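You operate a simulated robot arm through the tools that you are given. There is no shell and no other tool. Be economical: measure what you need, move in short steps, check, and stop when the job is done.

Carry out the task below with a simulated robot arm. There is one attempt and no reset: what you move stays moved.

Task
Bring the teal tub round on the turntable and tip it into the bag.
Fine: lock the turntable before you lift the tub, and put it back on its seat.

It is judged by the outcome, as a careful person would: the job done as asked, and still so three seconds after it is handed in. It fails if anything else is knocked over, pushed out of place, dropped, spilled or broken.

Robot
A 7-joint arm with a two-finger parallel gripper, fixed in place. Base frame: the origin is at the foot of the arm, x ahead of it, y to its left, z up; the work surface is at about z = 0. Units: cm, rad, N and s.
With the tool pointing down near the work surface it reaches from about 22 to 58 cm from the base axis. Its first joint turns from -1.152 to 1.152 rad. Payload 2.5 kg.
The tool frame sits at the grasp point between the pads (the TCP): z along the fingers, y along the line on which they close. The tips reach 2.3 cm beyond it. The gripper opens to 9.4 cm. The fingers are 3.8 cm wide and 1 cm thick; the gripper's body (5.4 by 9.6 cm) begins 3.9 cm behind the TCP.
Orientation is that of the tool frame in the base frame, as [roll, pitch, yaw] about the fixed x, y, z axes, in that order (R = Rz(yaw) Ry(pitch) Rx(roll)). With the fingers straight down and closing along the base's y, the tool's x points along the base's -x, its y along +y and its z along -z.

Tools
- The arm moves only by the tool nudge_tool. Its argument "motion" is a list that holds one entry, the list of rows, each a list of 7 numbers: the shift along the tool's x, y, z in units of 25 mm (1.0 is 25 mm), then the turn, a rotation vector about the tool's x, y, z in units of 4 degrees (1.0 is 4 degrees), then the opening in per cent of the stroke, from 0 (shut) to 100 (fully open). In form: [[[dx, dy, dz, ax, ay, az, fingers], ...]]. A call has 1 to 8 rows; each row shifts and turns the commanded pose from where the row before left it, along the tool's axes as they then stand. A call with a number of a shift or a turn outside -1 to 1 is refused whole. Each row takes 0.2 s and may step no farther than 5 cm and 0.15 rad from the row before; otherwise, or with a gripper value out of range, the whole call is refused. A pose out of reach is approached as far as the arm can. The call stops where the force on the tool passes 40 N (or 10 N more than at its start, if that is more) or the arm is blocked; 0.2 s more then pass. The fingers move at their own pace (about 10.8 cm/s each) and stop on an object; they squeeze with about 27 N. The grip force told is the motor's: it shows also when the fingers shut on nothing. Time passes only in rows, and 0.2 s behind the last, so rows that do not move let the fingers close. The reply holds the time, the measured pose of the TCP, the force on the tool along the base axes, the opening and the grip force, in the units named above and with some noise, with the torque about the TCP (base axes, N m) and any sound that the robot's microphone picked up.
- Cameras (640 x 400 px; columns grow to the right, rows downward): "scene" is fixed at [12.11, -40.74, 54.78]; the picture's right is [0.80, -0.60, 0.00], its down [-0.33, -0.44, -0.84] and it looks along [0.50, 0.67, -0.54] (base axes); focal length 227 px, centre (320, 200). "wrist" rides on the gripper at [8.6, 1.6, -7.4] in the tool frame; the picture's right is [-0.18, 0.98, 0.00], its down [-0.58, -0.11, -0.81] and it looks along [-0.79, -0.15, 0.59] (tool axes); focal length 243 px, centre (320, 200). There is no depth. A picture from a camera that has moved, and an enlarged one, comes with that camera's place and axes in the base frame and with its lens.
- get_image(camera): a new picture of that camera. The clock stands still meanwhile.
- enlarge(camera, box): a new picture of the part [left, top, right, bottom] of that camera's present view, enlarged. The clock stands still meanwhile.
- sign_off(): hands the job in; it is judged then, once.

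Go step by step. Nothing tells you positions but the pictures and the camera data: compare them with the known pose of the tool, close in by small moves and look again before you grip or let go. The budget is 120 turns and 68 pictures, counting those below and the enlarged ones. Unless the task says otherwise, let go and move clear before handing in, and close with one line.

The tools are called after ">>>" as name(argument=value, ...) on one line, values as JSON. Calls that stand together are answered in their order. nudge_tool: Moves the arm, as the interface text tells. Its arguments: {"type":"object","properties":{"motion":{"type":"array","items":{"type":"array","items":{"type":"array","items":{"type":"number"}}}}},"required":["motion"]} The other tools are called the same way: get_image (camera) takes a picture; enlarge (camera, box) takes an enlarged picture of a part of a camera's view; sign_off () hands the job in.

At the start:

```text
time_s: 0.0
position: [37.96, -12.65, 44.6]
orientation: [-3.141, 0.0, -3.141]
ft_force: [-0.4, 0.3, -0.4]
torque: [-0.02, 0.01, 0.03]
finger_gap: 9.41
grip_force: 0.0
```

scene: 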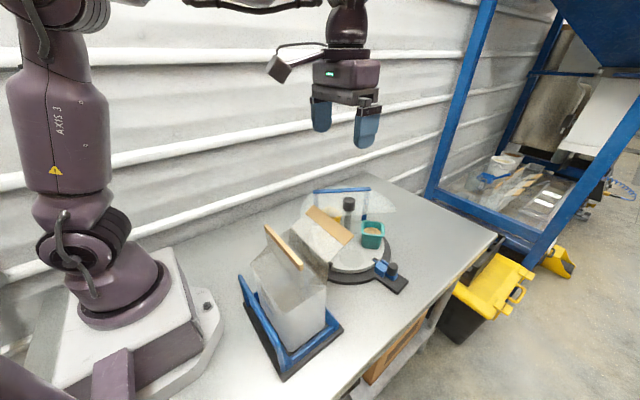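
wrist: 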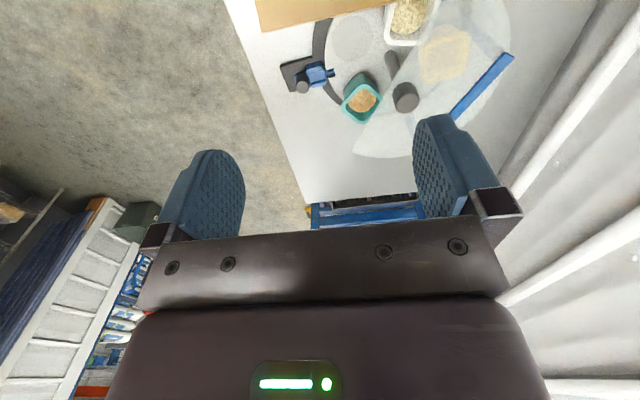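

I see a turntable with a teal tub, a post, a blue lock device beside it, a clear cover and a bag in a blue holder nearer the robot. I'll enlarge for details.

>>> enlarge(camera="scene", box=[220, 160, 420, 285])

>>> enlarge(camera="scene", box=[220, 210, 380, 385])

>>> enlarge(camera="wrist", box=[240, 0, 540, 190])

```text
3.20 times, centred on (320, 222) of scene
camera zoom: at [12.11, -40.74, 54.78], right [0.8, -0.6, 0.0], down [-0.33, -0.44, -0.84], along [0.5, 0.67, -0.54], focal length 727 px, centre (320, 128)
```

zoom: 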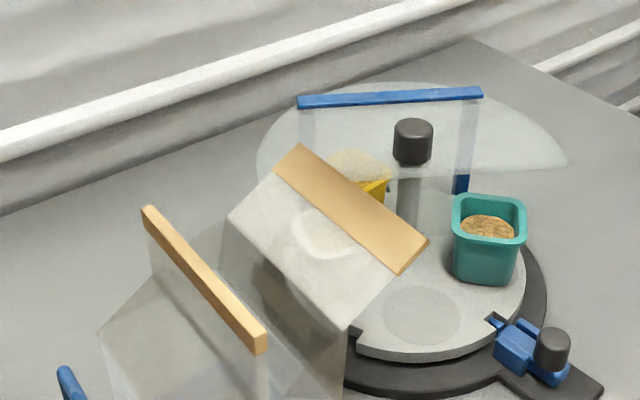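

```text
2.29 times, centred on (300, 298) of scene
camera zoom: at [12.11, -40.74, 54.78], right [0.8, -0.6, 0.0], down [-0.33, -0.44, -0.84], along [0.5, 0.67, -0.54], focal length 519 px, centre (366, -23)
```

zoom: 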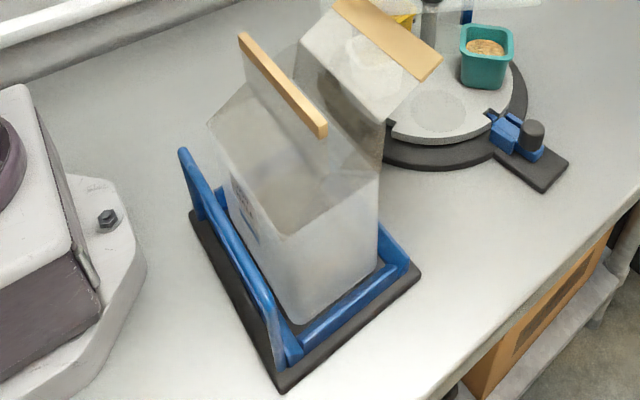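

```text
2.11 times, centred on (390, 95) of wrist
camera zoom: at [29.23, -11.02, 51.99], right [0.18, 0.98, 0.0], down [0.58, -0.11, 0.81], along [0.79, -0.15, -0.59], focal length 511 px, centre (173, 421)
```

zoom: 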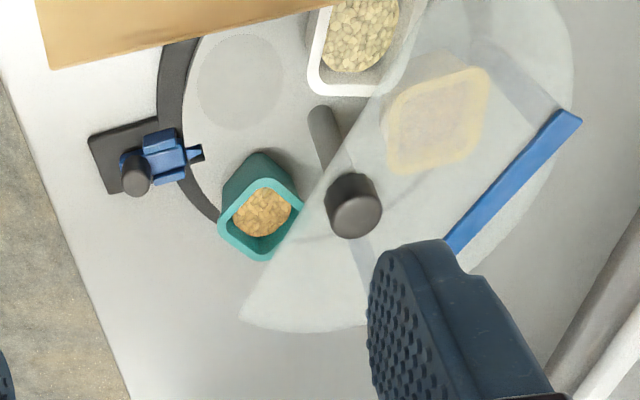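

Turntable centre appears near (51.5,-2), teal tub near (56.5,-7.5), and the latch near (53,-13). I'll look closer at the latch, post and guard.

>>> enlarge(camera="wrist", box=[270, 40, 350, 100])

>>> enlarge(camera="scene", box=[325, 215, 415, 300])

>>> nudge_tool(motion=[[[1, 0, 0, 0, 0, 0, 100], [1, 0, 0, 0, 0, 0, 100], [1, 0, 0, 0, 0, 0, 100], [1, 0, 0, 0, 0, 0, 100]]])

>>> get_image(camera="wrist")

```text
6.67 times, centred on (310, 70) of wrist
camera zoom: at [29.23, -11.02, 51.99], right [0.18, 0.98, 0.0], down [0.58, -0.11, 0.81], along [0.79, -0.15, -0.59], focal length 1618 px, centre (387, 1067)
```

zoom: 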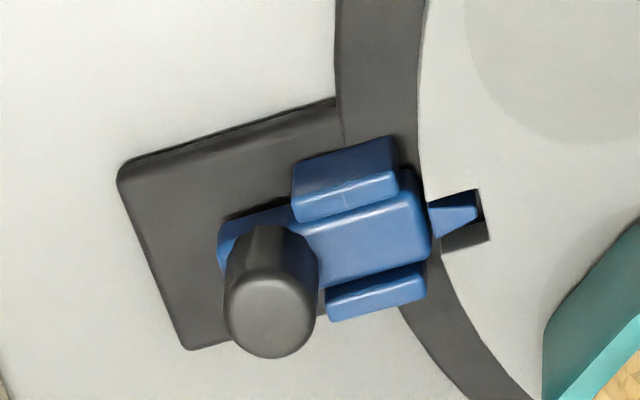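

```text
4.71 times, centred on (370, 258) of scene
camera zoom: at [12.11, -40.74, 54.78], right [0.8, -0.6, 0.0], down [-0.33, -0.44, -0.84], along [0.5, 0.67, -0.54], focal length 1069 px, centre (85, -71)
```

zoom: 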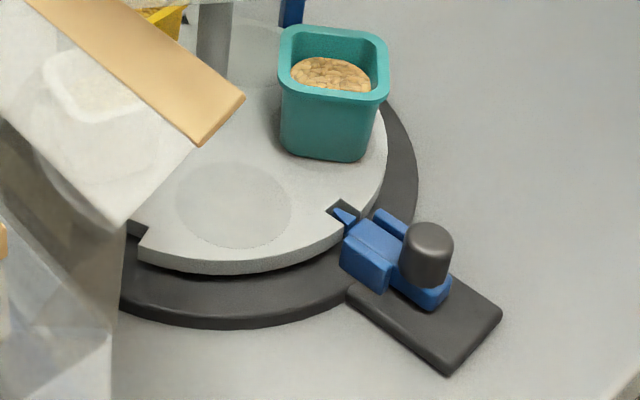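

```text
time_s: 1.0
position: [28.04, -12.36, 44.72]
orientation: [3.14, 0.001, -3.141]
ft_force: [-0.4, 0.2, -0.3]
torque: [-0.01, 0.03, 0.01]
finger_gap: 9.39
grip_force: 0.1
```

```text
60 pictures are left
camera wrist: at [19.43, -10.88, 51.97], right [0.18, 0.98, 0.0], down [0.58, -0.11, 0.81], along [0.79, -0.15, -0.59], focal length 243 px, centre (320, 200)
```

wrist: 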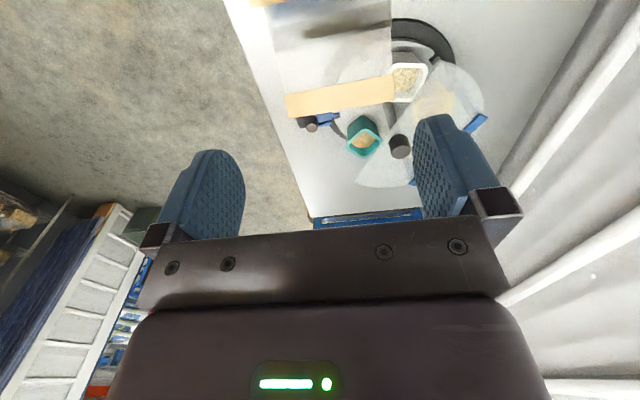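

The bolt is engaged now, so it must be drawn, the disc turned about 72°, and re-locked. Before touching anything I test in free air whether the arm can tilt the tool far enough for pouring.

>>> nudge_tool(motion=[[[0, 0, 0, -1, 0, 0, 100], [0, 0, 0, -1, 0, 0, 100], [0, 0, 0, -1, 0, 0, 100], [0, 0, 0, -1, 0, 0, 100], [0, 0, 0, -1, 0, 0, 100], [0, 0, 0, -1, 0, 0, 100], [0, 0, 0, -1, 0, 0, 100], [0, 0, 0, -1, 0, 0, 100]]])

>>> nudge_tool(motion=[[[0, 0, 0, -1, 0, 0, 100], [0, 0, 0, -1, 0, 0, 100], [0, 0, 0, -1, 0, 0, 100], [0, 0, 0, -1, 0, 0, 100], [0, 0, 0, -1, 0, 0, 100], [0, 0, 0, -1, 0, 0, 100], [0, 0, 0, -1, 0, 0, 100], [0, 0, 0, -1, 0, 0, 100]]])

>>> nudge_tool(motion=[[[0, 0, 0, -1, 0, 0, 100], [0, 0, 0, -1, 0, 0, 100], [0, 0, 0, -1, 0, 0, 100], [0, 0, 0, -1, 0, 0, 100], [0, 0, 0, -1, 0, 0, 100], [0, 0, 0, -1, 0, 0, 100], [0, 0, 0, -1, 0, 0, 100], [0, 0, 0, -1, 0, 0, 100]]])

>>> get_image(camera="wrist")

>>> get_image(camera="scene")

```text
time_s: 2.8
position: [27.96, -12.6, 44.59]
orientation: [2.581, -0.001, -3.139]
ft_force: [0.8, 0.3, 0.8]
torque: [0.0, 0.02, 0.01]
finger_gap: 9.39
grip_force: 0.0
```

```text
time_s: 4.6
position: [27.97, -12.46, 44.65]
orientation: [2.023, 0.002, -3.14]
ft_force: [-0.1, -0.6, 1.0]
torque: [0.0, -0.01, 0.05]
finger_gap: 9.41
grip_force: 0.1
```

```text
time_s: 6.4
position: [30.67, -9.78, 42.03]
orientation: [1.466, 0.0, 3.141]
ft_force: [0.5, -0.2, -0.4]
torque: [0.01, 0.02, -0.02]
finger_gap: 9.38
grip_force: 0.1
out of reach, approached as far as the arm can: row 2, 3, 4, 5, 6, 7, 8
```

```text
59 pictures are left
camera wrist: at [22.07, -17.4, 42.71], right [0.18, -0.1, 0.98], down [0.58, -0.79, -0.19], along [0.79, 0.6, -0.09], focal length 243 px, centre (320, 200)
```

wrist: 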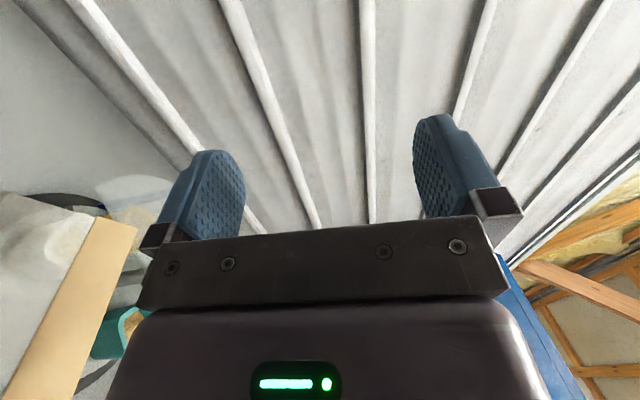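

```text
58 pictures are left
```

scene: 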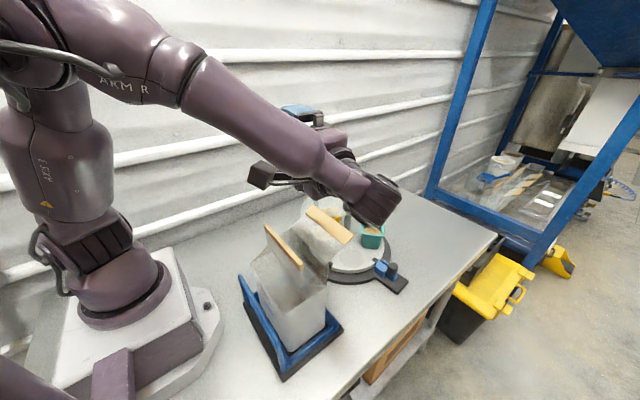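

Tilting to 96° works with a little position drift. I'll try further, moving slightly outward.

>>> nudge_tool(motion=[[[-1, 0, 0, 0, 0, 0, 100], [-1, 0, 0, 0, 0, 0, 100], [0, 0, 0, -1, 0, 0, 100], [0, 0, 0, -1, 0, 0, 100], [0, 0, 0, -1, 0, 0, 100], [0, 0, 0, -1, 0, 0, 100], [0, 0, 0, -1, 0, 0, 100], [0, 0, 0, -1, 0, 0, 100]]])

>>> nudge_tool(motion=[[[0, 0, 0, -1, 0, 0, 100], [0, 0, 0, -1, 0, 0, 100], [0, 0, 0, -1, 0, 0, 100]]])

>>> get_image(camera="scene")

```text
time_s: 8.2
position: [35.77, -9.77, 41.96]
orientation: [1.045, 0.001, -3.14]
ft_force: [-0.5, -0.3, 0.2]
torque: [-0.02, -0.01, 0.02]
finger_gap: 9.39
grip_force: 0.1
```

```text
time_s: 9.0
position: [36.16, -9.48, 41.87]
orientation: [0.839, -0.001, -3.141]
ft_force: [0.5, -0.8, -0.9]
torque: [0.02, -0.02, 0.01]
finger_gap: 9.36
grip_force: 0.1
out of reach, approached as far as the arm can: row 2, 3
```

```text
57 pictures are left
```

scene: 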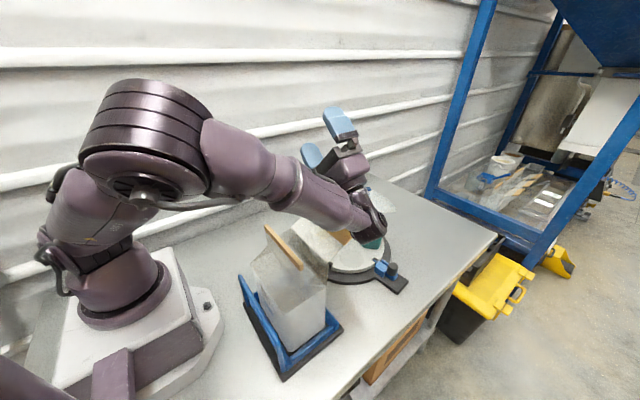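

A 130° tilt is reachable near the bag. I'll un-tilt, back to straight down.

>>> nudge_tool(motion=[[[0, 0, 0, 1, 0, 0, 100], [0, 0, 0, 1, 0, 0, 100], [0, 0, 0, 1, 0, 0, 100], [0, 0, 0, 1, 0, 0, 100], [0, 0, 0, 1, 0, 0, 100], [0, 0, 0, 1, 0, 0, 100], [0, 0, 0, 1, 0, 0, 100], [0, 0, 0, 1, 0, 0, 100]]])

>>> nudge_tool(motion=[[[0, 0, 0, 1, 0, 0, 100], [0, 0, 0, 1, 0, 0, 100], [0, 0, 0, 1, 0, 0, 100], [0, 0, 0, 1, 0, 0, 100], [0, 0, 0, 1, 0, 0, 100], [0, 0, 0, 1, 0, 0, 100], [0, 0, 0, 1, 0, 0, 100], [0, 0, 0, 1, 0, 0, 100]]])

>>> nudge_tool(motion=[[[0, 0, 0, 1, 0, 0, 100], [0, 0, 0, 1, 0, 0, 100], [0, 0, 0, 1, 0, 0, 100], [0, 0, 0, 1, 0, 0, 100], [0, 0, 0, 1, 0, 0, 100], [0, 0, 0, 1, 0, 0, 100], [0, 0, 0, 1, 0, 0, 100], [0, 0, 0, 1, 0, 0, 100]]])

>>> nudge_tool(motion=[[[0, 0, 0, 1, 0, 0, 100], [0, 0, 0, 1, 0, 0, 100], [0, 0, 0, 1, 0, 0, 100], [0, 0, 0, 1, 0, 0, 100], [0, 0, 0, 1, 0, 0, 100], [0, 0, 0, 1, 0, 0, 100], [0, 0, 0, 1, 0, 0, 100], [0, 0, 0, 1, 0, 0, 100]]])

```text
time_s: 10.8
position: [36.27, -9.32, 41.86]
orientation: [1.397, 0.0, -3.141]
ft_force: [0.2, 0.0, -0.1]
torque: [-0.02, 0.03, -0.04]
finger_gap: 9.42
grip_force: 0.0
```

```text
time_s: 12.6
position: [36.29, -9.4, 41.79]
orientation: [1.956, 0.001, 3.14]
ft_force: [1.2, -0.4, 0.6]
torque: [-0.03, 0.03, 0.01]
finger_gap: 9.39
grip_force: 0.1
```

```text
time_s: 14.4
position: [36.2, -9.38, 41.64]
orientation: [2.514, -0.001, 3.141]
ft_force: [0.2, 0.5, 0.1]
torque: [-0.02, -0.01, 0.01]
finger_gap: 9.4
grip_force: 0.0
```

```text
time_s: 16.2
position: [36.27, -9.45, 42.02]
orientation: [3.073, 0.0, 3.141]
ft_force: [0.0, -0.9, 0.5]
torque: [-0.02, -0.02, -0.01]
finger_gap: 9.41
grip_force: 0.1
```

Now move out toward the latch and yaw so the fingers close along base x.

>>> nudge_tool(motion=[[[0, 0, 0, 1, 0, 0, 100], [-1, -1, 0, 0, 0, 0, 100], [-1, -1, 0, 0, 0, 0, 100], [-1, -1, 0, 0, 0, 0, 100], [-1, -1, 0, 0, 0, 0, 100], [0, -1, 0, 0, 0, 0, 100], [0, 0, 0, 0, 0, -1, 100], [0, 0, 0, 0, 0, -1, 100]]])

>>> nudge_tool(motion=[[[0, 0, 0, 0, 0, -1, 100], [0, 0, 0, 0, 0, -1, 100], [0, 0, 0, 0, 0, -1, 100], [0, 0, 0, 0, 0, -1, 100], [0, 0, 0, 0, 0, -1, 100], [0, 0, 0, 0, 0, -1, 100], [0, 0, 0, 0, 0, -1, 100], [0, 0, 0, 0, 0, -1, 100]]])

>>> nudge_tool(motion=[[[0, 0, 0, 0, 0, -1, 100], [0, 0, 0, 0, 0, -1, 100], [0, 0, 0, 0, 0, -1, 100], [0, 0, 0, 0, 0, -1, 100], [0, 0, 0, 0, 0, -1, 100], [0, 0, 0, 0, 0, -1, 100], [0, 0, 0, 0, 0, -1, 100], [0, 0, 0, 0, 0, -1, 100]]])

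>>> nudge_tool(motion=[[[0, 0, 0, 0, 0, -1, 100], [0, 0, 0, 0, 0, -1, 100], [0, 0, 0, 0, 0, -1, 100], [0, 0, 0, 0, 0, -1, 100], [0, 0, 0, 0, 0, -0.5, 100]]])

>>> get_image(camera="wrist")

>>> get_image(camera="scene")

```text
time_s: 18.0
position: [46.15, -21.92, 41.9]
orientation: [3.141, 0.0, -3.0]
ft_force: [-0.2, 0.7, 0.4]
torque: [0.03, 0.03, 0.01]
finger_gap: 9.39
grip_force: 0.0
```

```text
time_s: 19.8
position: [46.33, -21.9, 41.81]
orientation: [-3.141, -0.001, -2.441]
ft_force: [0.1, 0.4, -0.7]
torque: [-0.01, 0.0, -0.01]
finger_gap: 9.38
grip_force: 0.1
```

```text
time_s: 21.6
position: [46.34, -21.84, 41.75]
orientation: [3.141, 0.0, -1.884]
ft_force: [-1.5, 0.1, -0.5]
torque: [-0.02, -0.02, -0.01]
finger_gap: 9.39
grip_force: 0.0
```

```text
time_s: 22.8
position: [46.32, -21.89, 41.87]
orientation: [-3.141, 0.0, -1.57]
ft_force: [0.1, 0.0, 0.2]
torque: [-0.02, -0.01, 0.02]
finger_gap: 9.42
grip_force: 0.1
```

```text
56 pictures are left
camera wrist: at [44.7, -30.61, 49.26], right [-0.98, 0.18, 0.0], down [0.11, 0.58, 0.81], along [0.15, 0.79, -0.59], focal length 243 px, centre (320, 200)
```

wrist: 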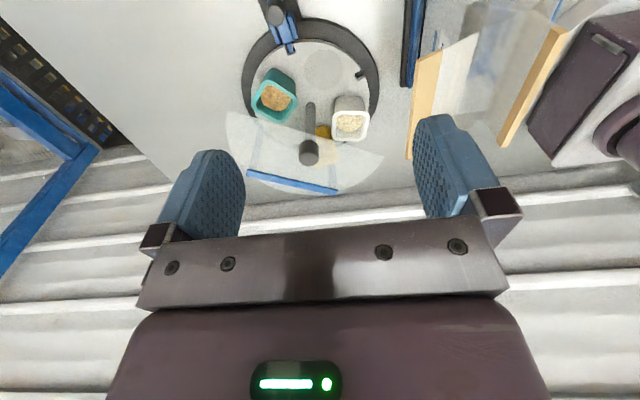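

```text
55 pictures are left
```

scene: 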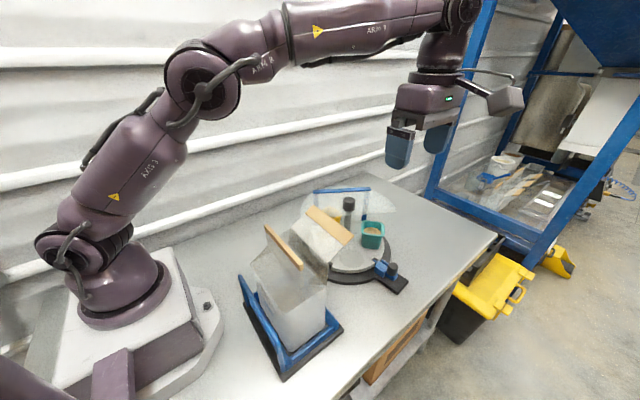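

A good overhead view. Enlarge the turntable and the bag mouth.

>>> enlarge(camera="wrist", box=[220, 0, 400, 200])

>>> enlarge(camera="wrist", box=[390, 0, 590, 170])

```text
2.00 times, centred on (310, 100) of wrist
camera zoom: at [44.7, -30.61, 49.26], right [-0.98, 0.18, 0.0], down [0.11, 0.58, 0.81], along [0.15, 0.79, -0.59], focal length 485 px, centre (340, 400)
```

zoom: 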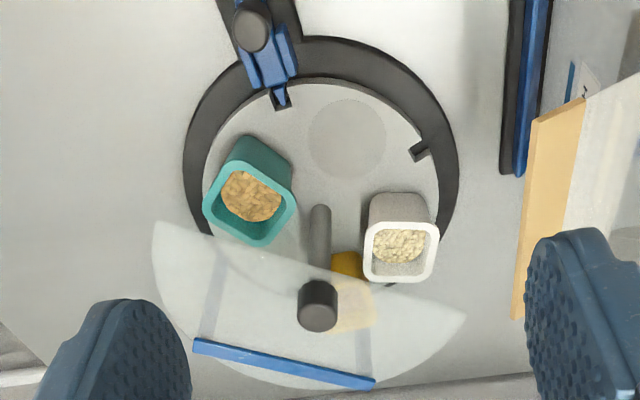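

```text
2.35 times, centred on (490, 85) of wrist
camera zoom: at [44.7, -30.61, 49.26], right [-0.98, 0.18, 0.0], down [0.11, 0.58, 0.81], along [0.15, 0.79, -0.59], focal length 571 px, centre (-80, 471)
```

zoom: 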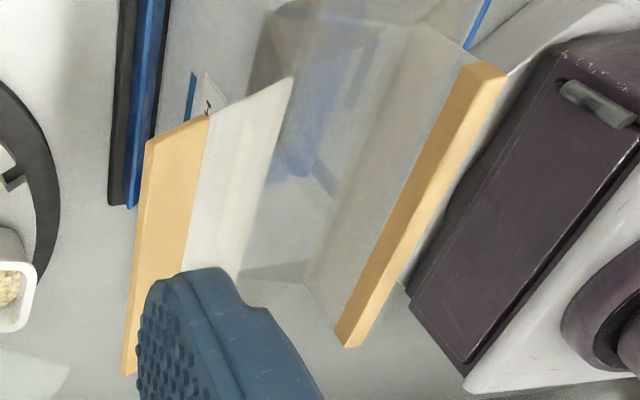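

Post is at about (52.0,-2.8) with its top near z 18.7. The latch knob is near (53.2,-19.4), and the bag mouth spans x 25–35, y −18 to −5, z≈24. Next I hover above the latch knob.

>>> nudge_tool(motion=[[[-0.5, -1, 1, 0, 0, 0, 100], [-0.5, -1, 1, 0, 0, 0, 100], [0, -0.76, 1, 0, 0, 0, 100], [0, 0, 1, 0, 0, 0, 100], [0, 0, 1, 0, 0, 0, 60], [0, 0, 1, 0, 0, 0, 60], [0, 0, 1, 0, 0, 0, 60], [0, 0, 1, 0, 0, 0, 60]]])

>>> nudge_tool(motion=[[[0, 0, 1, 0, 0, 0, 60], [0, 0, 1, 0, 0, 0, 60], [0, 0, 1, 0, 0, 0, 60]]])

>>> get_image(camera="wrist")

>>> enlarge(camera="scene", box=[320, 180, 440, 300])

```text
time_s: 24.6
position: [53.43, -19.52, 22.11]
orientation: [-3.141, 0.0, -1.57]
ft_force: [0.7, 0.0, 0.3]
torque: [0.06, 0.02, 0.0]
finger_gap: 5.66
grip_force: 0.0
```

```text
time_s: 25.4
position: [53.04, -19.43, 14.37]
orientation: [-3.141, 0.001, -1.569]
ft_force: [-0.9, -0.3, -0.4]
torque: [0.0, 0.01, 0.03]
finger_gap: 5.62
grip_force: 0.0
```

```text
52 pictures are left
camera wrist: at [51.47, -27.96, 21.67], right [-0.98, 0.18, 0.0], down [0.11, 0.58, 0.81], along [0.15, 0.79, -0.59], focal length 243 px, centre (320, 200)
```

wrist: 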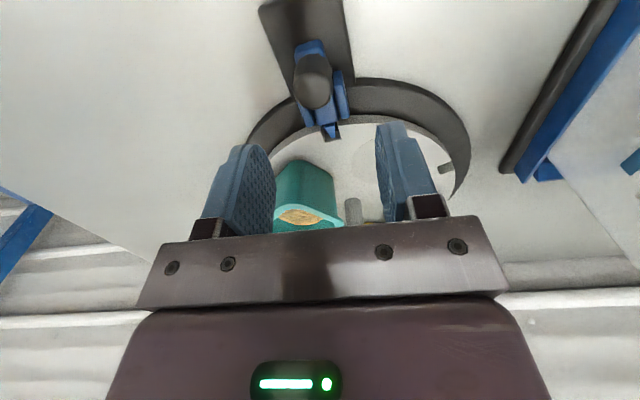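

```text
3.33 times, centred on (380, 240) of scene
camera zoom: at [12.11, -40.74, 54.78], right [0.8, -0.6, 0.0], down [-0.33, -0.44, -0.84], along [0.5, 0.67, -0.54], focal length 757 px, centre (120, 67)
```

zoom: 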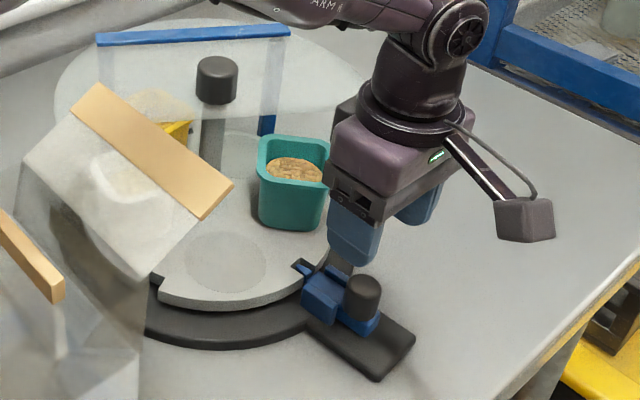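

>>> enlarge(camera="wrist", box=[250, 20, 390, 150])

```text
3.08 times, centred on (320, 85) of wrist
camera zoom: at [51.47, -27.96, 21.67], right [-0.98, 0.18, 0.0], down [0.11, 0.58, 0.81], along [0.15, 0.79, -0.59], focal length 746 px, centre (320, 554)
```

zoom: 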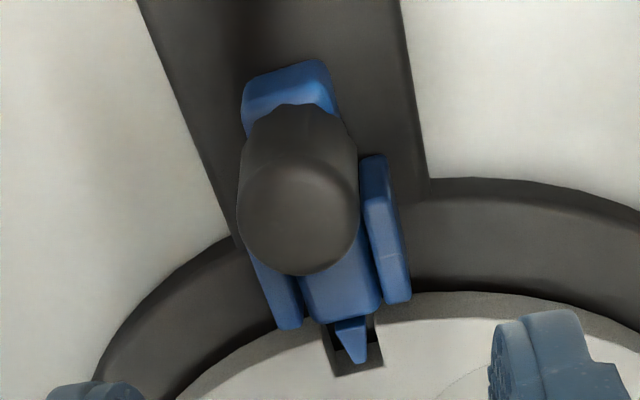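

Knob at about (53.5,-19.6), z 3–6.3. I'll lower with fingers either side.

>>> nudge_tool(motion=[[[0.3, -0.18, 1, 0, 0, 0, 60], [0, 0, 1, 0, 0, 0, 60], [0, 0, 0.6, 0, 0, 0, 60], [0, 0, 0.3, 0, 0, 0, 60], [0, 0, 0.3, 0, 0, 0, 60]]])

>>> enlarge(camera="scene", box=[340, 220, 430, 300])

>>> get_image(camera="wrist")

```text
time_s: 26.6
position: [53.66, -20.09, 6.27]
orientation: [3.141, -0.001, -1.569]
ft_force: [0.0, 0.1, 0.8]
torque: [-0.05, 0.02, 0.01]
finger_gap: 5.65
grip_force: 0.0
```

```text
5.00 times, centred on (385, 260) of scene
camera zoom: at [12.11, -40.74, 54.78], right [0.8, -0.6, 0.0], down [-0.33, -0.44, -0.84], along [0.5, 0.67, -0.54], focal length 1135 px, centre (-5, -100)
```

zoom: 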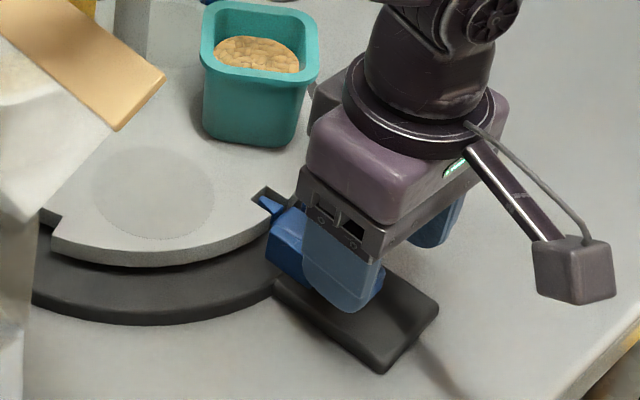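

```text
48 pictures are left
camera wrist: at [52.03, -28.82, 13.7], right [-0.98, 0.18, 0.0], down [0.11, 0.58, 0.81], along [0.15, 0.79, -0.59], focal length 243 px, centre (320, 200)
```

wrist: 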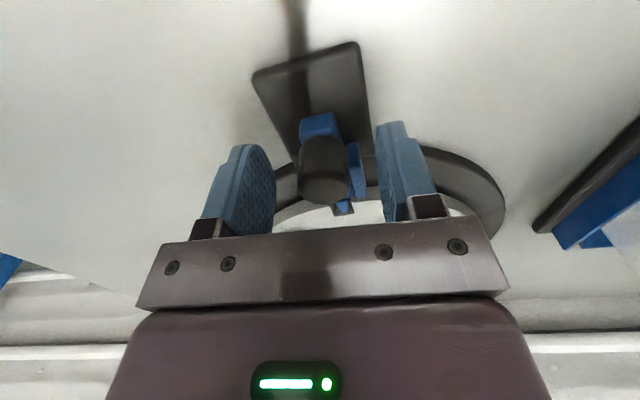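

The knob is between the fingers. Closing on it.

>>> nudge_tool(motion=[[[0, 0, 0, 0, 0, 0, 0], [0, 0, 0, 0, 0, 0, 0], [0, 0, 0, 0, 0, 0, 0]]])

>>> get_image(camera="wrist")

```text
time_s: 27.4
position: [53.61, -20.15, 6.29]
orientation: [3.141, 0.0, -1.57]
ft_force: [-0.9, 0.8, -0.2]
torque: [-0.15, -0.25, -0.03]
finger_gap: 2.76
grip_force: 27.0
```

```text
47 pictures are left
camera wrist: at [52.01, -28.84, 13.7], right [-0.98, 0.18, 0.0], down [0.11, 0.58, 0.81], along [0.15, 0.79, -0.59], focal length 243 px, centre (320, 200)
```

wrist: 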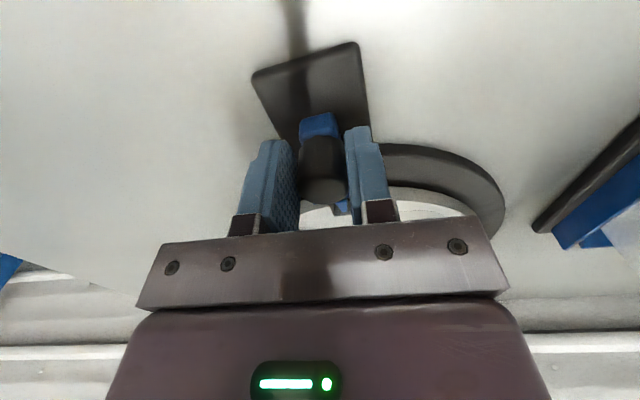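

>>> nudge_tool(motion=[[[0.2, -0.014, 0, 0, 0, 0, 0], [0.2, -0.014, 0, 0, 0, 0, 0], [0.2, -0.014, 0, 0, 0, 0, 0]]])

>>> enlarge(camera="scene", box=[340, 220, 430, 300])

```text
time_s: 28.2
position: [53.72, -21.72, 6.34]
orientation: [3.142, 0.001, -1.57]
ft_force: [6.1, 0.8, -0.8]
torque: [0.22, 0.19, -0.13]
finger_gap: 2.75
grip_force: 27.0
```

```text
5.00 times, centred on (385, 260) of scene
camera zoom: at [12.11, -40.74, 54.78], right [0.8, -0.6, 0.0], down [-0.33, -0.44, -0.84], along [0.5, 0.67, -0.54], focal length 1135 px, centre (-5, -100)
```

zoom: 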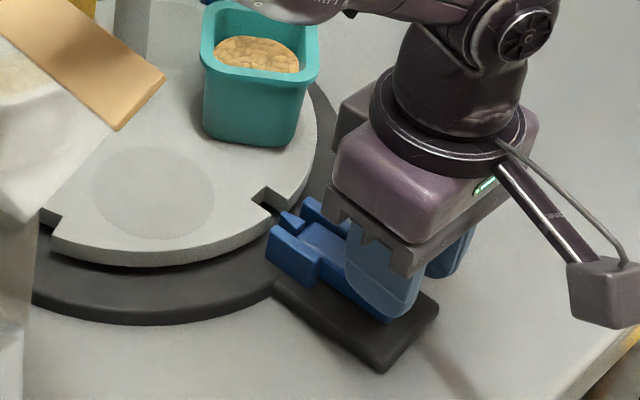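

The bolt has come out of the notch. A little more for clearance.

>>> nudge_tool(motion=[[[0.15, -0.05, 0, 0, 0, 0, 0], [0.1, -0.02, 0, 0, 0, 0, 0]]])

>>> enlarge(camera="scene", box=[340, 220, 430, 300])

```text
time_s: 28.8
position: [53.74, -22.44, 6.29]
orientation: [3.137, -0.002, -1.569]
ft_force: [-18.9, 2.9, 9.8]
torque: [-0.11, -0.03, -0.06]
finger_gap: 2.74
grip_force: 27.8
```

```text
5.00 times, centred on (385, 260) of scene
camera zoom: at [12.1, -40.74, 54.79], right [0.8, -0.6, 0.0], down [-0.33, -0.44, -0.84], along [0.5, 0.67, -0.54], focal length 1135 px, centre (-5, -100)
```

zoom: 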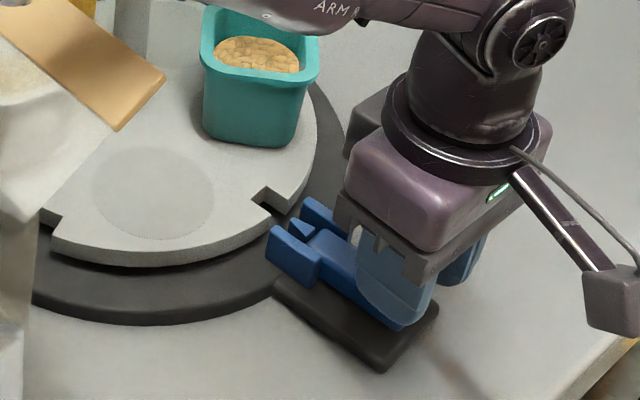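

The bolt is fully clear of the rim. Release and rise.

>>> nudge_tool(motion=[[[0, 0.05, 0, 0, 0, 0, 60], [0, 0, 0, 0, 0, 0, 60], [0, 0, -1, 0, 0, 0, 60], [0, 0, -1, 0, 0, 0, 60], [0, 0, -1, 0, 0, 0, 60], [0, 0, -1, 0, 0, 0, 60], [0, 0, -1, 0, 0, 0, 60], [0, 0, -1, 0, 0, 0, 60]]])

>>> nudge_tool(motion=[[[0, 0, -1, 0, 0, 0, 60], [0, 0, -1, 0, 0, 0, 60], [0, 0, -1, 0, 0, 0, 60]]])

>>> get_image(camera="wrist")

>>> enlarge(camera="wrist", box=[200, 0, 420, 140])

```text
time_s: 30.6
position: [53.78, -22.01, 21.28]
orientation: [-3.141, 0.001, -1.569]
ft_force: [0.6, -1.4, 0.0]
torque: [0.0, 0.01, 0.04]
finger_gap: 5.64
grip_force: 0.0
```

```text
time_s: 31.4
position: [53.8, -22.11, 28.72]
orientation: [3.141, 0.001, -1.57]
ft_force: [0.2, 0.5, 0.3]
torque: [-0.01, -0.02, 0.04]
finger_gap: 5.65
grip_force: 0.0
```

```text
44 pictures are left
camera wrist: at [52.27, -30.82, 36.07], right [-0.98, 0.18, 0.0], down [0.11, 0.58, 0.81], along [0.15, 0.79, -0.59], focal length 243 px, centre (320, 200)
```

wrist: 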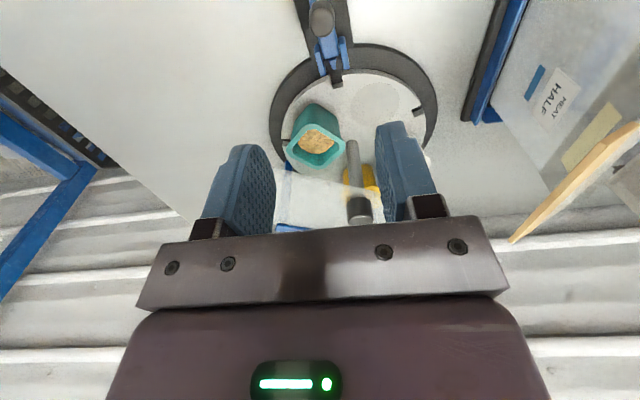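

```text
2.86 times, centred on (310, 70) of wrist
camera zoom: at [52.27, -30.82, 36.07], right [-0.98, 0.18, 0.0], down [0.11, 0.58, 0.81], along [0.15, 0.79, -0.59], focal length 693 px, centre (349, 571)
```

zoom: 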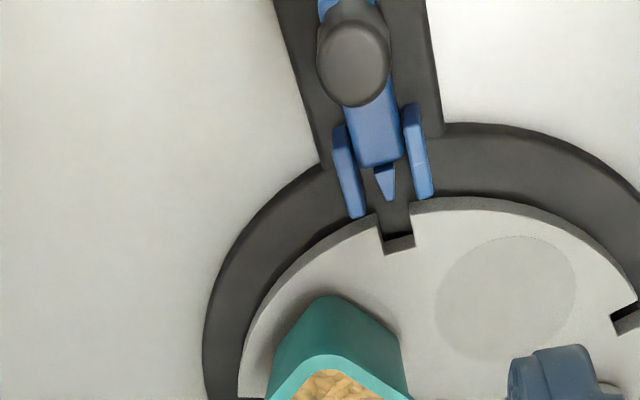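

The bag carries a label; I'll read it, and the post/lid area too.

>>> enlarge(camera="wrist", box=[500, 50, 600, 140])

>>> enlarge(camera="scene", box=[300, 175, 410, 260])

```text
4.44 times, centred on (550, 95) of wrist
camera zoom: at [52.27, -30.82, 36.07], right [-0.98, 0.18, 0.0], down [0.11, 0.58, 0.81], along [0.15, 0.79, -0.59], focal length 1078 px, centre (-702, 667)
```

zoom: 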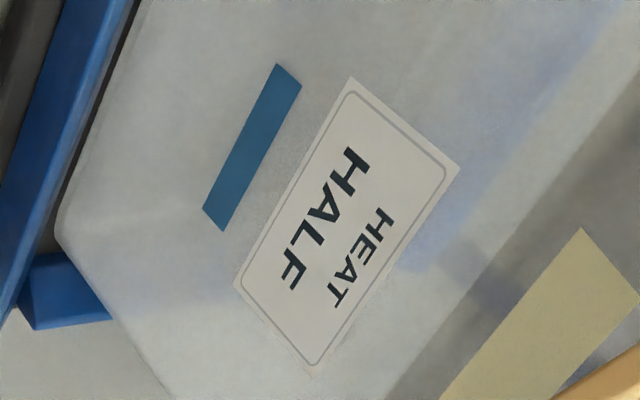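

```text
4.71 times, centred on (355, 218) of scene
camera zoom: at [12.11, -40.74, 54.78], right [0.8, -0.6, 0.0], down [-0.33, -0.44, -0.84], along [0.5, 0.67, -0.54], focal length 1069 px, centre (155, 118)
```

zoom: 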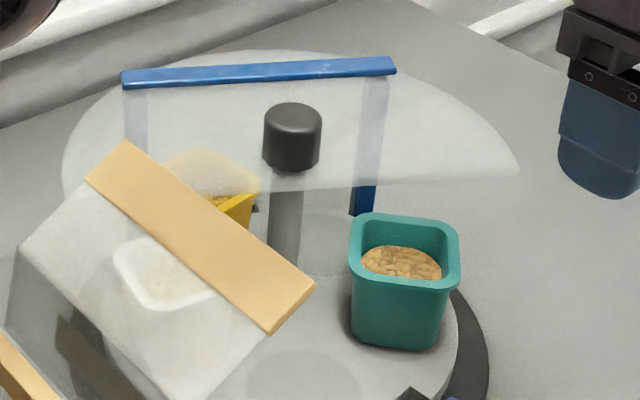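

The label is only a heat marking. Now move above the central post knob with the fingers open.

>>> nudge_tool(motion=[[[-1, 0.68, 0, 0, 0, 0, 80], [-1, 0, 0, 0, 0, 0, 80], [-1, 0, 0, 0, 0, 0, 80], [-1, 0, 0, 0, 0, 0, 80], [-1, 0, 0, 0, 0, 0, 80], [-1, 0, 0, 0, 0, 0, 80], [-1, 0, 0, 0, 0, 0, 80], [-0.9, 0, 0.5, 0, 0, 0, 80]]])

>>> get_image(camera="wrist")

>>> enlarge(camera="scene", box=[290, 130, 410, 260])

```text
time_s: 33.2
position: [51.95, -2.61, 27.45]
orientation: [-3.142, 0.0, -1.569]
ft_force: [-1.3, 0.7, 0.8]
torque: [-0.04, 0.03, 0.0]
finger_gap: 7.51
grip_force: 0.0
```

```text
40 pictures are left
camera wrist: at [50.41, -11.24, 34.9], right [-0.98, 0.18, 0.0], down [0.11, 0.58, 0.81], along [0.15, 0.79, -0.59], focal length 243 px, centre (320, 200)
```

wrist: 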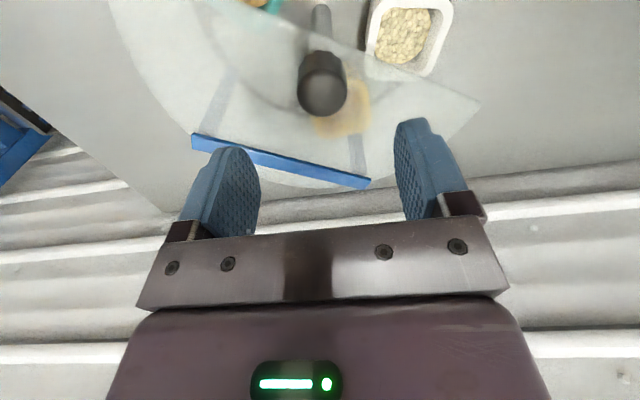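

```text
3.08 times, centred on (350, 195) of scene
camera zoom: at [12.11, -40.74, 54.78], right [0.8, -0.6, 0.0], down [-0.33, -0.44, -0.84], along [0.5, 0.67, -0.54], focal length 699 px, centre (228, 215)
```

zoom: 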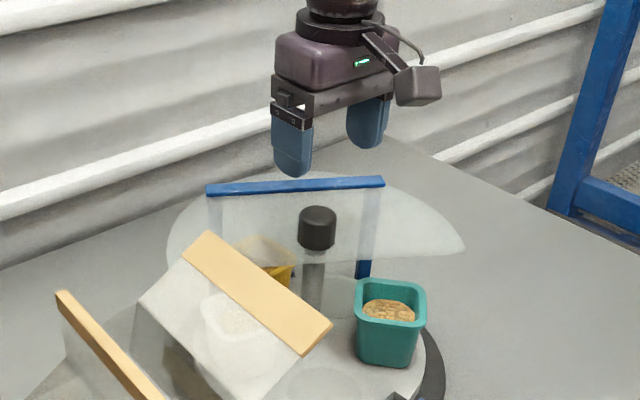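

Knob centre at (51.95,-2.0), top z≈19. Descend around it and close.

>>> nudge_tool(motion=[[[-0.24, 0, 1, 0, 0, 0, 80], [0, 0, 1, 0, 0, 0, 80], [0, 0, 1, 0, 0, 0, 80], [0, 0, 0.4, 0, 0, 0, 80], [0, 0, 0.3, 0, 0, 0, 80]]])

>>> nudge_tool(motion=[[[0, 0, 0, 0, 0, 0, 0], [0, 0, 0, 0, 0, 0, 0], [0, 0, 0, 0, 0, 0, 0]]])

>>> enlarge(camera="scene", box=[290, 150, 410, 280])

```text
time_s: 34.4
position: [52.08, -1.84, 18.34]
orientation: [3.141, 0.0, -1.571]
ft_force: [0.4, -0.2, -0.9]
torque: [0.02, 0.0, 0.0]
finger_gap: 7.52
grip_force: 0.0
```

```text
time_s: 35.2
position: [51.93, -1.75, 18.51]
orientation: [3.141, -0.001, -1.571]
ft_force: [-3.2, 0.4, 0.8]
torque: [-0.23, -0.31, 0.01]
finger_gap: 3.57
grip_force: 26.7
```

```text
3.08 times, centred on (350, 215) of scene
camera zoom: at [12.11, -40.74, 54.78], right [0.8, -0.6, 0.0], down [-0.33, -0.44, -0.84], along [0.5, 0.67, -0.54], focal length 699 px, centre (228, 154)
```

zoom: 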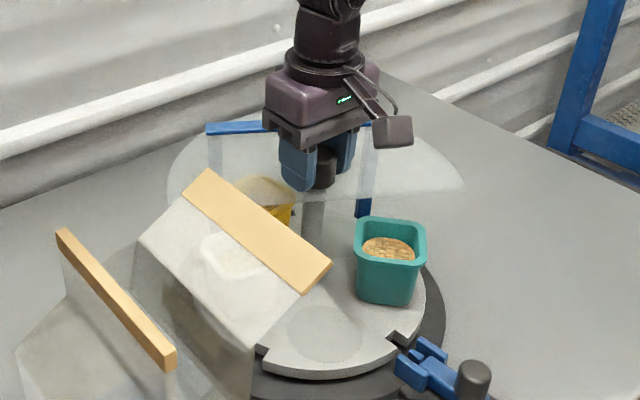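

Gripped at 3.57 cm. Turn clockwise a little and check the disc follows.

>>> nudge_tool(motion=[[[0, 0, 0, 0, 0, 0.5, 0], [0, 0, 0, 0, 0, 0.8, 0], [0, 0, 0, 0, 0, 0.8, 0], [0, 0, 0, 0, 0, 0.8, 0], [0, 0, 0, 0, 0, 0.6, 0], [0, 0, 0, 0, 0, 0.5, 0]]])

>>> enlarge(camera="scene", box=[290, 150, 410, 280])

```text
time_s: 36.6
position: [51.98, -1.82, 18.44]
orientation: [3.139, 0.001, -1.851]
ft_force: [-23.7, 12.7, 14.7]
torque: [0.45, -0.28, -0.02]
finger_gap: 3.59
grip_force: 26.4
```

```text
3.08 times, centred on (350, 215) of scene
camera zoom: at [12.1, -40.74, 54.79], right [0.8, -0.6, 0.0], down [-0.33, -0.44, -0.84], along [0.5, 0.67, -0.54], focal length 699 px, centre (228, 154)
```

zoom: 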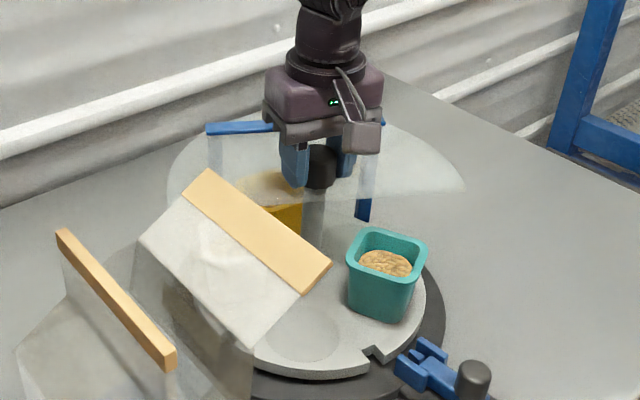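

The disc follows. The side force says my pivot is about half a centimetre short in y, so I'll re-grip centred.

>>> nudge_tool(motion=[[[0, 0, 0, 0, 0, 0, 60], [0, 0, 0, 0, 0, 0, 60], [-0.21, 0.06, 0, 0, 0, 0, 60], [0, 0, 0, 0, 0, 0, 60], [0, 0, 0, 0, 0, 0, 0], [0, 0, 0, 0, 0, 0, 0], [0, 0, 0, 0, 0, 0, 0]]])

>>> nudge_tool(motion=[[[0, 0, 0, 0, 0, 0.5, 0], [0, 0, 0, 0, 0, 0.8, 0], [0, 0, 0, 0, 0, 0.8, 0], [0, 0, 0, 0, 0, 0.8, 0], [0, 0, 0, 0, 0, 0.6, 0], [0, 0, 0, 0, 0, 0.5, 0]]])

```text
time_s: 38.2
position: [52.08, -1.46, 18.42]
orientation: [3.14, -0.001, -1.848]
ft_force: [-9.5, 1.1, 3.4]
torque: [-0.25, -0.11, -0.06]
finger_gap: 3.58
grip_force: 27.5
```

```text
time_s: 39.6
position: [52.17, -1.28, 18.36]
orientation: [3.139, 0.003, -2.127]
ft_force: [13.6, 3.3, -0.1]
torque: [-0.35, -0.05, -0.01]
finger_gap: 3.59
grip_force: 26.9
```

>>> nudge_tool(motion=[[[0, 0, 0, 0, 0, 0, 60], [0, 0, 0, 0, 0, 0, 60], [0.13, 0, 0, 0, 0, 0, 60], [0, 0, 0, 0, 0, 0, 60], [0, 0, 0, 0, 0, 0, 0], [0, 0, 0, 0, 0, 0, 0], [0, 0, 0, 0, 0, 0, 0]]])

>>> nudge_tool(motion=[[[0, 0, 0, 0, 0, 0.5, 0], [0, 0, 0, 0, 0, 0.8, 0], [0, 0, 0, 0, 0, 0.8, 0], [0, 0, 0, 0, 0, 0.8, 0], [0, 0, 0, 0, 0, 0.6, 0], [0, 0, 0, 0, 0, 0.5, 0]]])

>>> enlarge(camera="scene", box=[290, 150, 410, 280])

```text
time_s: 41.2
position: [51.95, -1.58, 18.34]
orientation: [3.137, -0.002, -2.127]
ft_force: [-16.6, 3.7, 5.1]
torque: [0.03, -0.26, 0.04]
finger_gap: 3.59
grip_force: 27.5
```

```text
time_s: 42.6
position: [52.02, -1.61, 18.4]
orientation: [-3.141, 0.0, -2.408]
ft_force: [-10.7, 7.3, 4.8]
torque: [0.62, -0.37, -0.01]
finger_gap: 3.54
grip_force: 27.2
```

```text
3.08 times, centred on (350, 215) of scene
camera zoom: at [12.11, -40.74, 54.78], right [0.8, -0.6, 0.0], down [-0.33, -0.44, -0.84], along [0.5, 0.67, -0.54], focal length 699 px, centre (228, 154)
```

zoom: 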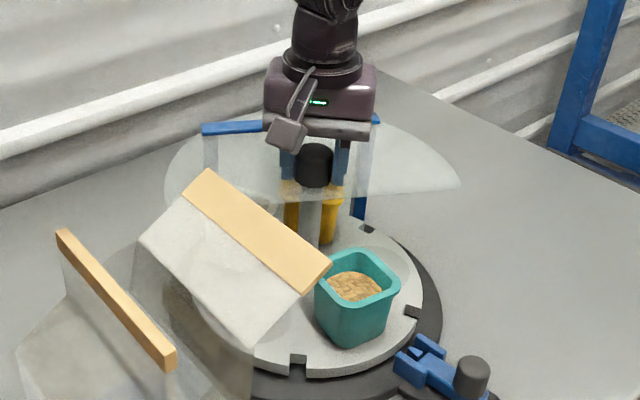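

>>> enlarge(camera="scene", box=[320, 165, 380, 225])

>>> get_image(camera="wrist")

```text
6.67 times, centred on (350, 195) of scene
camera zoom: at [12.11, -40.74, 54.78], right [0.8, -0.6, 0.0], down [-0.33, -0.44, -0.84], along [0.5, 0.67, -0.54], focal length 1514 px, centre (120, 233)
```

zoom: 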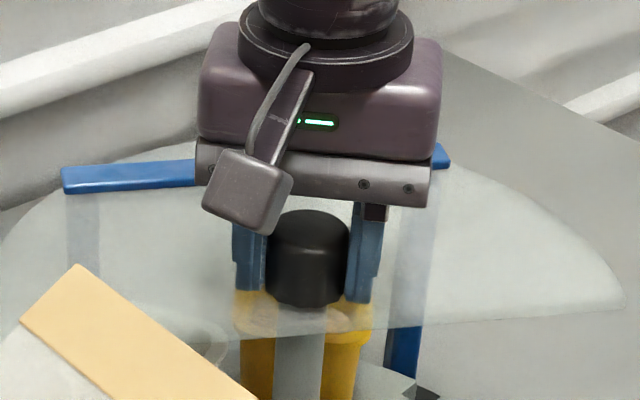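

```text
34 pictures are left
camera wrist: at [44.39, -6.24, 25.71], right [-0.52, 0.85, 0.0], down [0.5, 0.31, 0.81], along [0.69, 0.42, -0.59], focal length 243 px, centre (320, 200)
```

wrist: 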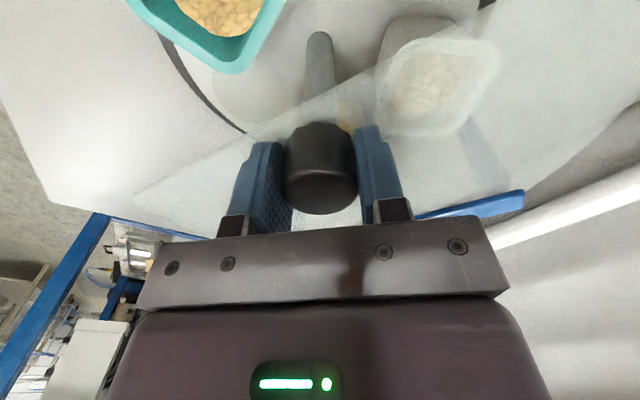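

Turned 48° so far. The guard may have shifted a hair, so I release, rise slightly for more clearance over the lid, and look.

>>> nudge_tool(motion=[[[0, 0, 0, 0, 0, 0, 60], [0, 0, 0, 0, 0, 0, 60], [0, 0.03, -0.3, 0, 0, 0, 60], [0, 0, 0, 0, 0, 0, 60]]])

>>> enlarge(camera="scene", box=[290, 150, 410, 280])

```text
time_s: 43.6
position: [51.91, -1.71, 19.1]
orientation: [-3.141, 0.0, -2.408]
ft_force: [0.4, -0.1, -0.3]
torque: [0.03, 0.01, 0.0]
finger_gap: 5.66
grip_force: 0.1
```

```text
3.08 times, centred on (350, 215) of scene
camera zoom: at [12.11, -40.74, 54.78], right [0.8, -0.6, 0.0], down [-0.33, -0.44, -0.84], along [0.5, 0.67, -0.54], focal length 699 px, centre (228, 154)
```

zoom: 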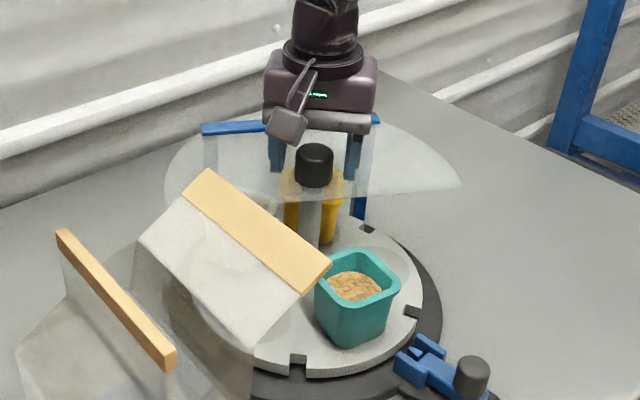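

>>> enlarge(camera="scene", box=[325, 215, 415, 300])

```text
4.71 times, centred on (370, 258) of scene
camera zoom: at [12.11, -40.74, 54.78], right [0.8, -0.6, 0.0], down [-0.33, -0.44, -0.84], along [0.5, 0.67, -0.54], focal length 1069 px, centre (85, -71)
```

zoom: 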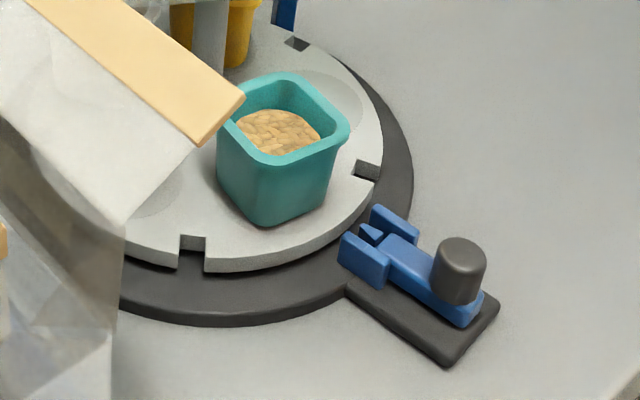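

The whole turntable base seems to have slid about 0.5 cm under my side forces, so it isn't fixed. I'll re-centre precisely before gripping again.

>>> enlarge(camera="wrist", box=[220, 80, 420, 230])

```text
2.67 times, centred on (320, 155) of wrist
camera zoom: at [44.32, -6.29, 26.51], right [-0.52, 0.85, 0.0], down [0.5, 0.31, 0.81], along [0.69, 0.42, -0.59], focal length 647 px, centre (320, 320)
```

zoom: 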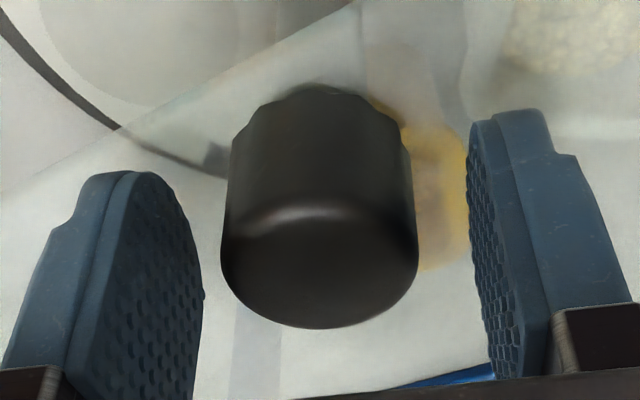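

Knob computed at (51.86,-1.73), matching the TCP. Close and turn further.

>>> nudge_tool(motion=[[[0, 0, 0, 0, 0, 0, 30], [0, 0, 0, 0, 0, 0, 0], [0, 0, 0, 0, 0, 0, 0], [0, 0, 0, 0, 0, 0, 0]]])

>>> nudge_tool(motion=[[[0, 0, 0, 0, 0, 0.5, 0], [0, 0, 0, 0, 0, 0.6, 0], [0, 0, 0, 0, 0, 0.6, 0], [0, 0, 0, 0, 0, 0.5, 0]]])

```text
time_s: 44.6
position: [51.83, -1.51, 19.1]
orientation: [3.141, 0.0, -2.409]
ft_force: [2.5, -1.9, 0.4]
torque: [0.26, 0.16, 0.02]
finger_gap: 3.55
grip_force: 26.8
```

```text
time_s: 45.6
position: [51.86, -1.77, 19.09]
orientation: [-3.141, -0.002, -2.564]
ft_force: [-8.3, -9.8, 13.2]
torque: [0.42, 0.04, -0.02]
finger_gap: 3.55
grip_force: 26.8
```

>>> nudge_tool(motion=[[[0, 0, 0, 0, 0, 0.5, 0], [0, 0, 0, 0, 0, 0.6, 0], [0, 0, 0, 0, 0, 0.5, 0]]])

>>> enlarge(camera="scene", box=[325, 215, 415, 300])

```text
time_s: 46.4
position: [52.0, -1.58, 19.05]
orientation: [-3.14, 0.001, -2.675]
ft_force: [-2.0, -11.8, 5.4]
torque: [0.12, -0.38, 0.04]
finger_gap: 3.49
grip_force: 26.9
```

```text
4.71 times, centred on (370, 258) of scene
camera zoom: at [12.11, -40.74, 54.78], right [0.8, -0.6, 0.0], down [-0.33, -0.44, -0.84], along [0.5, 0.67, -0.54], focal length 1069 px, centre (85, -71)
```

zoom: 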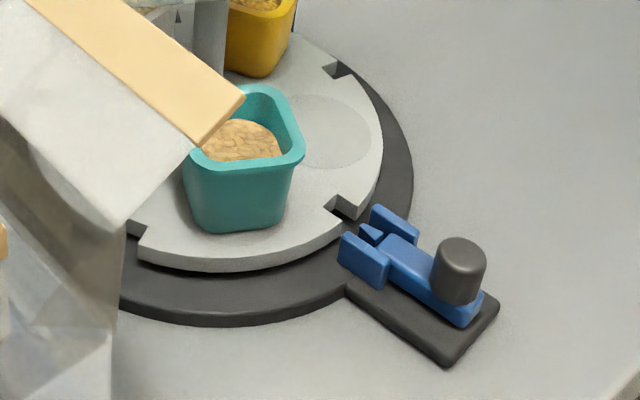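

Nearly aligned with the latch. A closer look at bolt vs notch.

>>> enlarge(camera="scene", box=[363, 245, 397, 275])

```text
13.33 times, centred on (380, 260) of scene
camera zoom: at [12.11, -40.74, 54.78], right [0.8, -0.6, 0.0], down [-0.33, -0.44, -0.84], along [0.5, 0.67, -0.54], focal length 3028 px, centre (-480, -600)
```

zoom: 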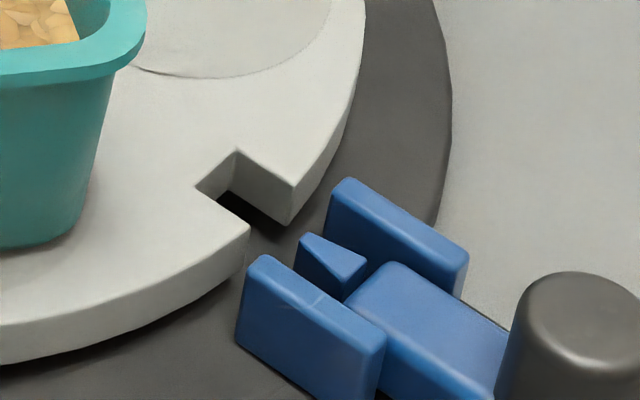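

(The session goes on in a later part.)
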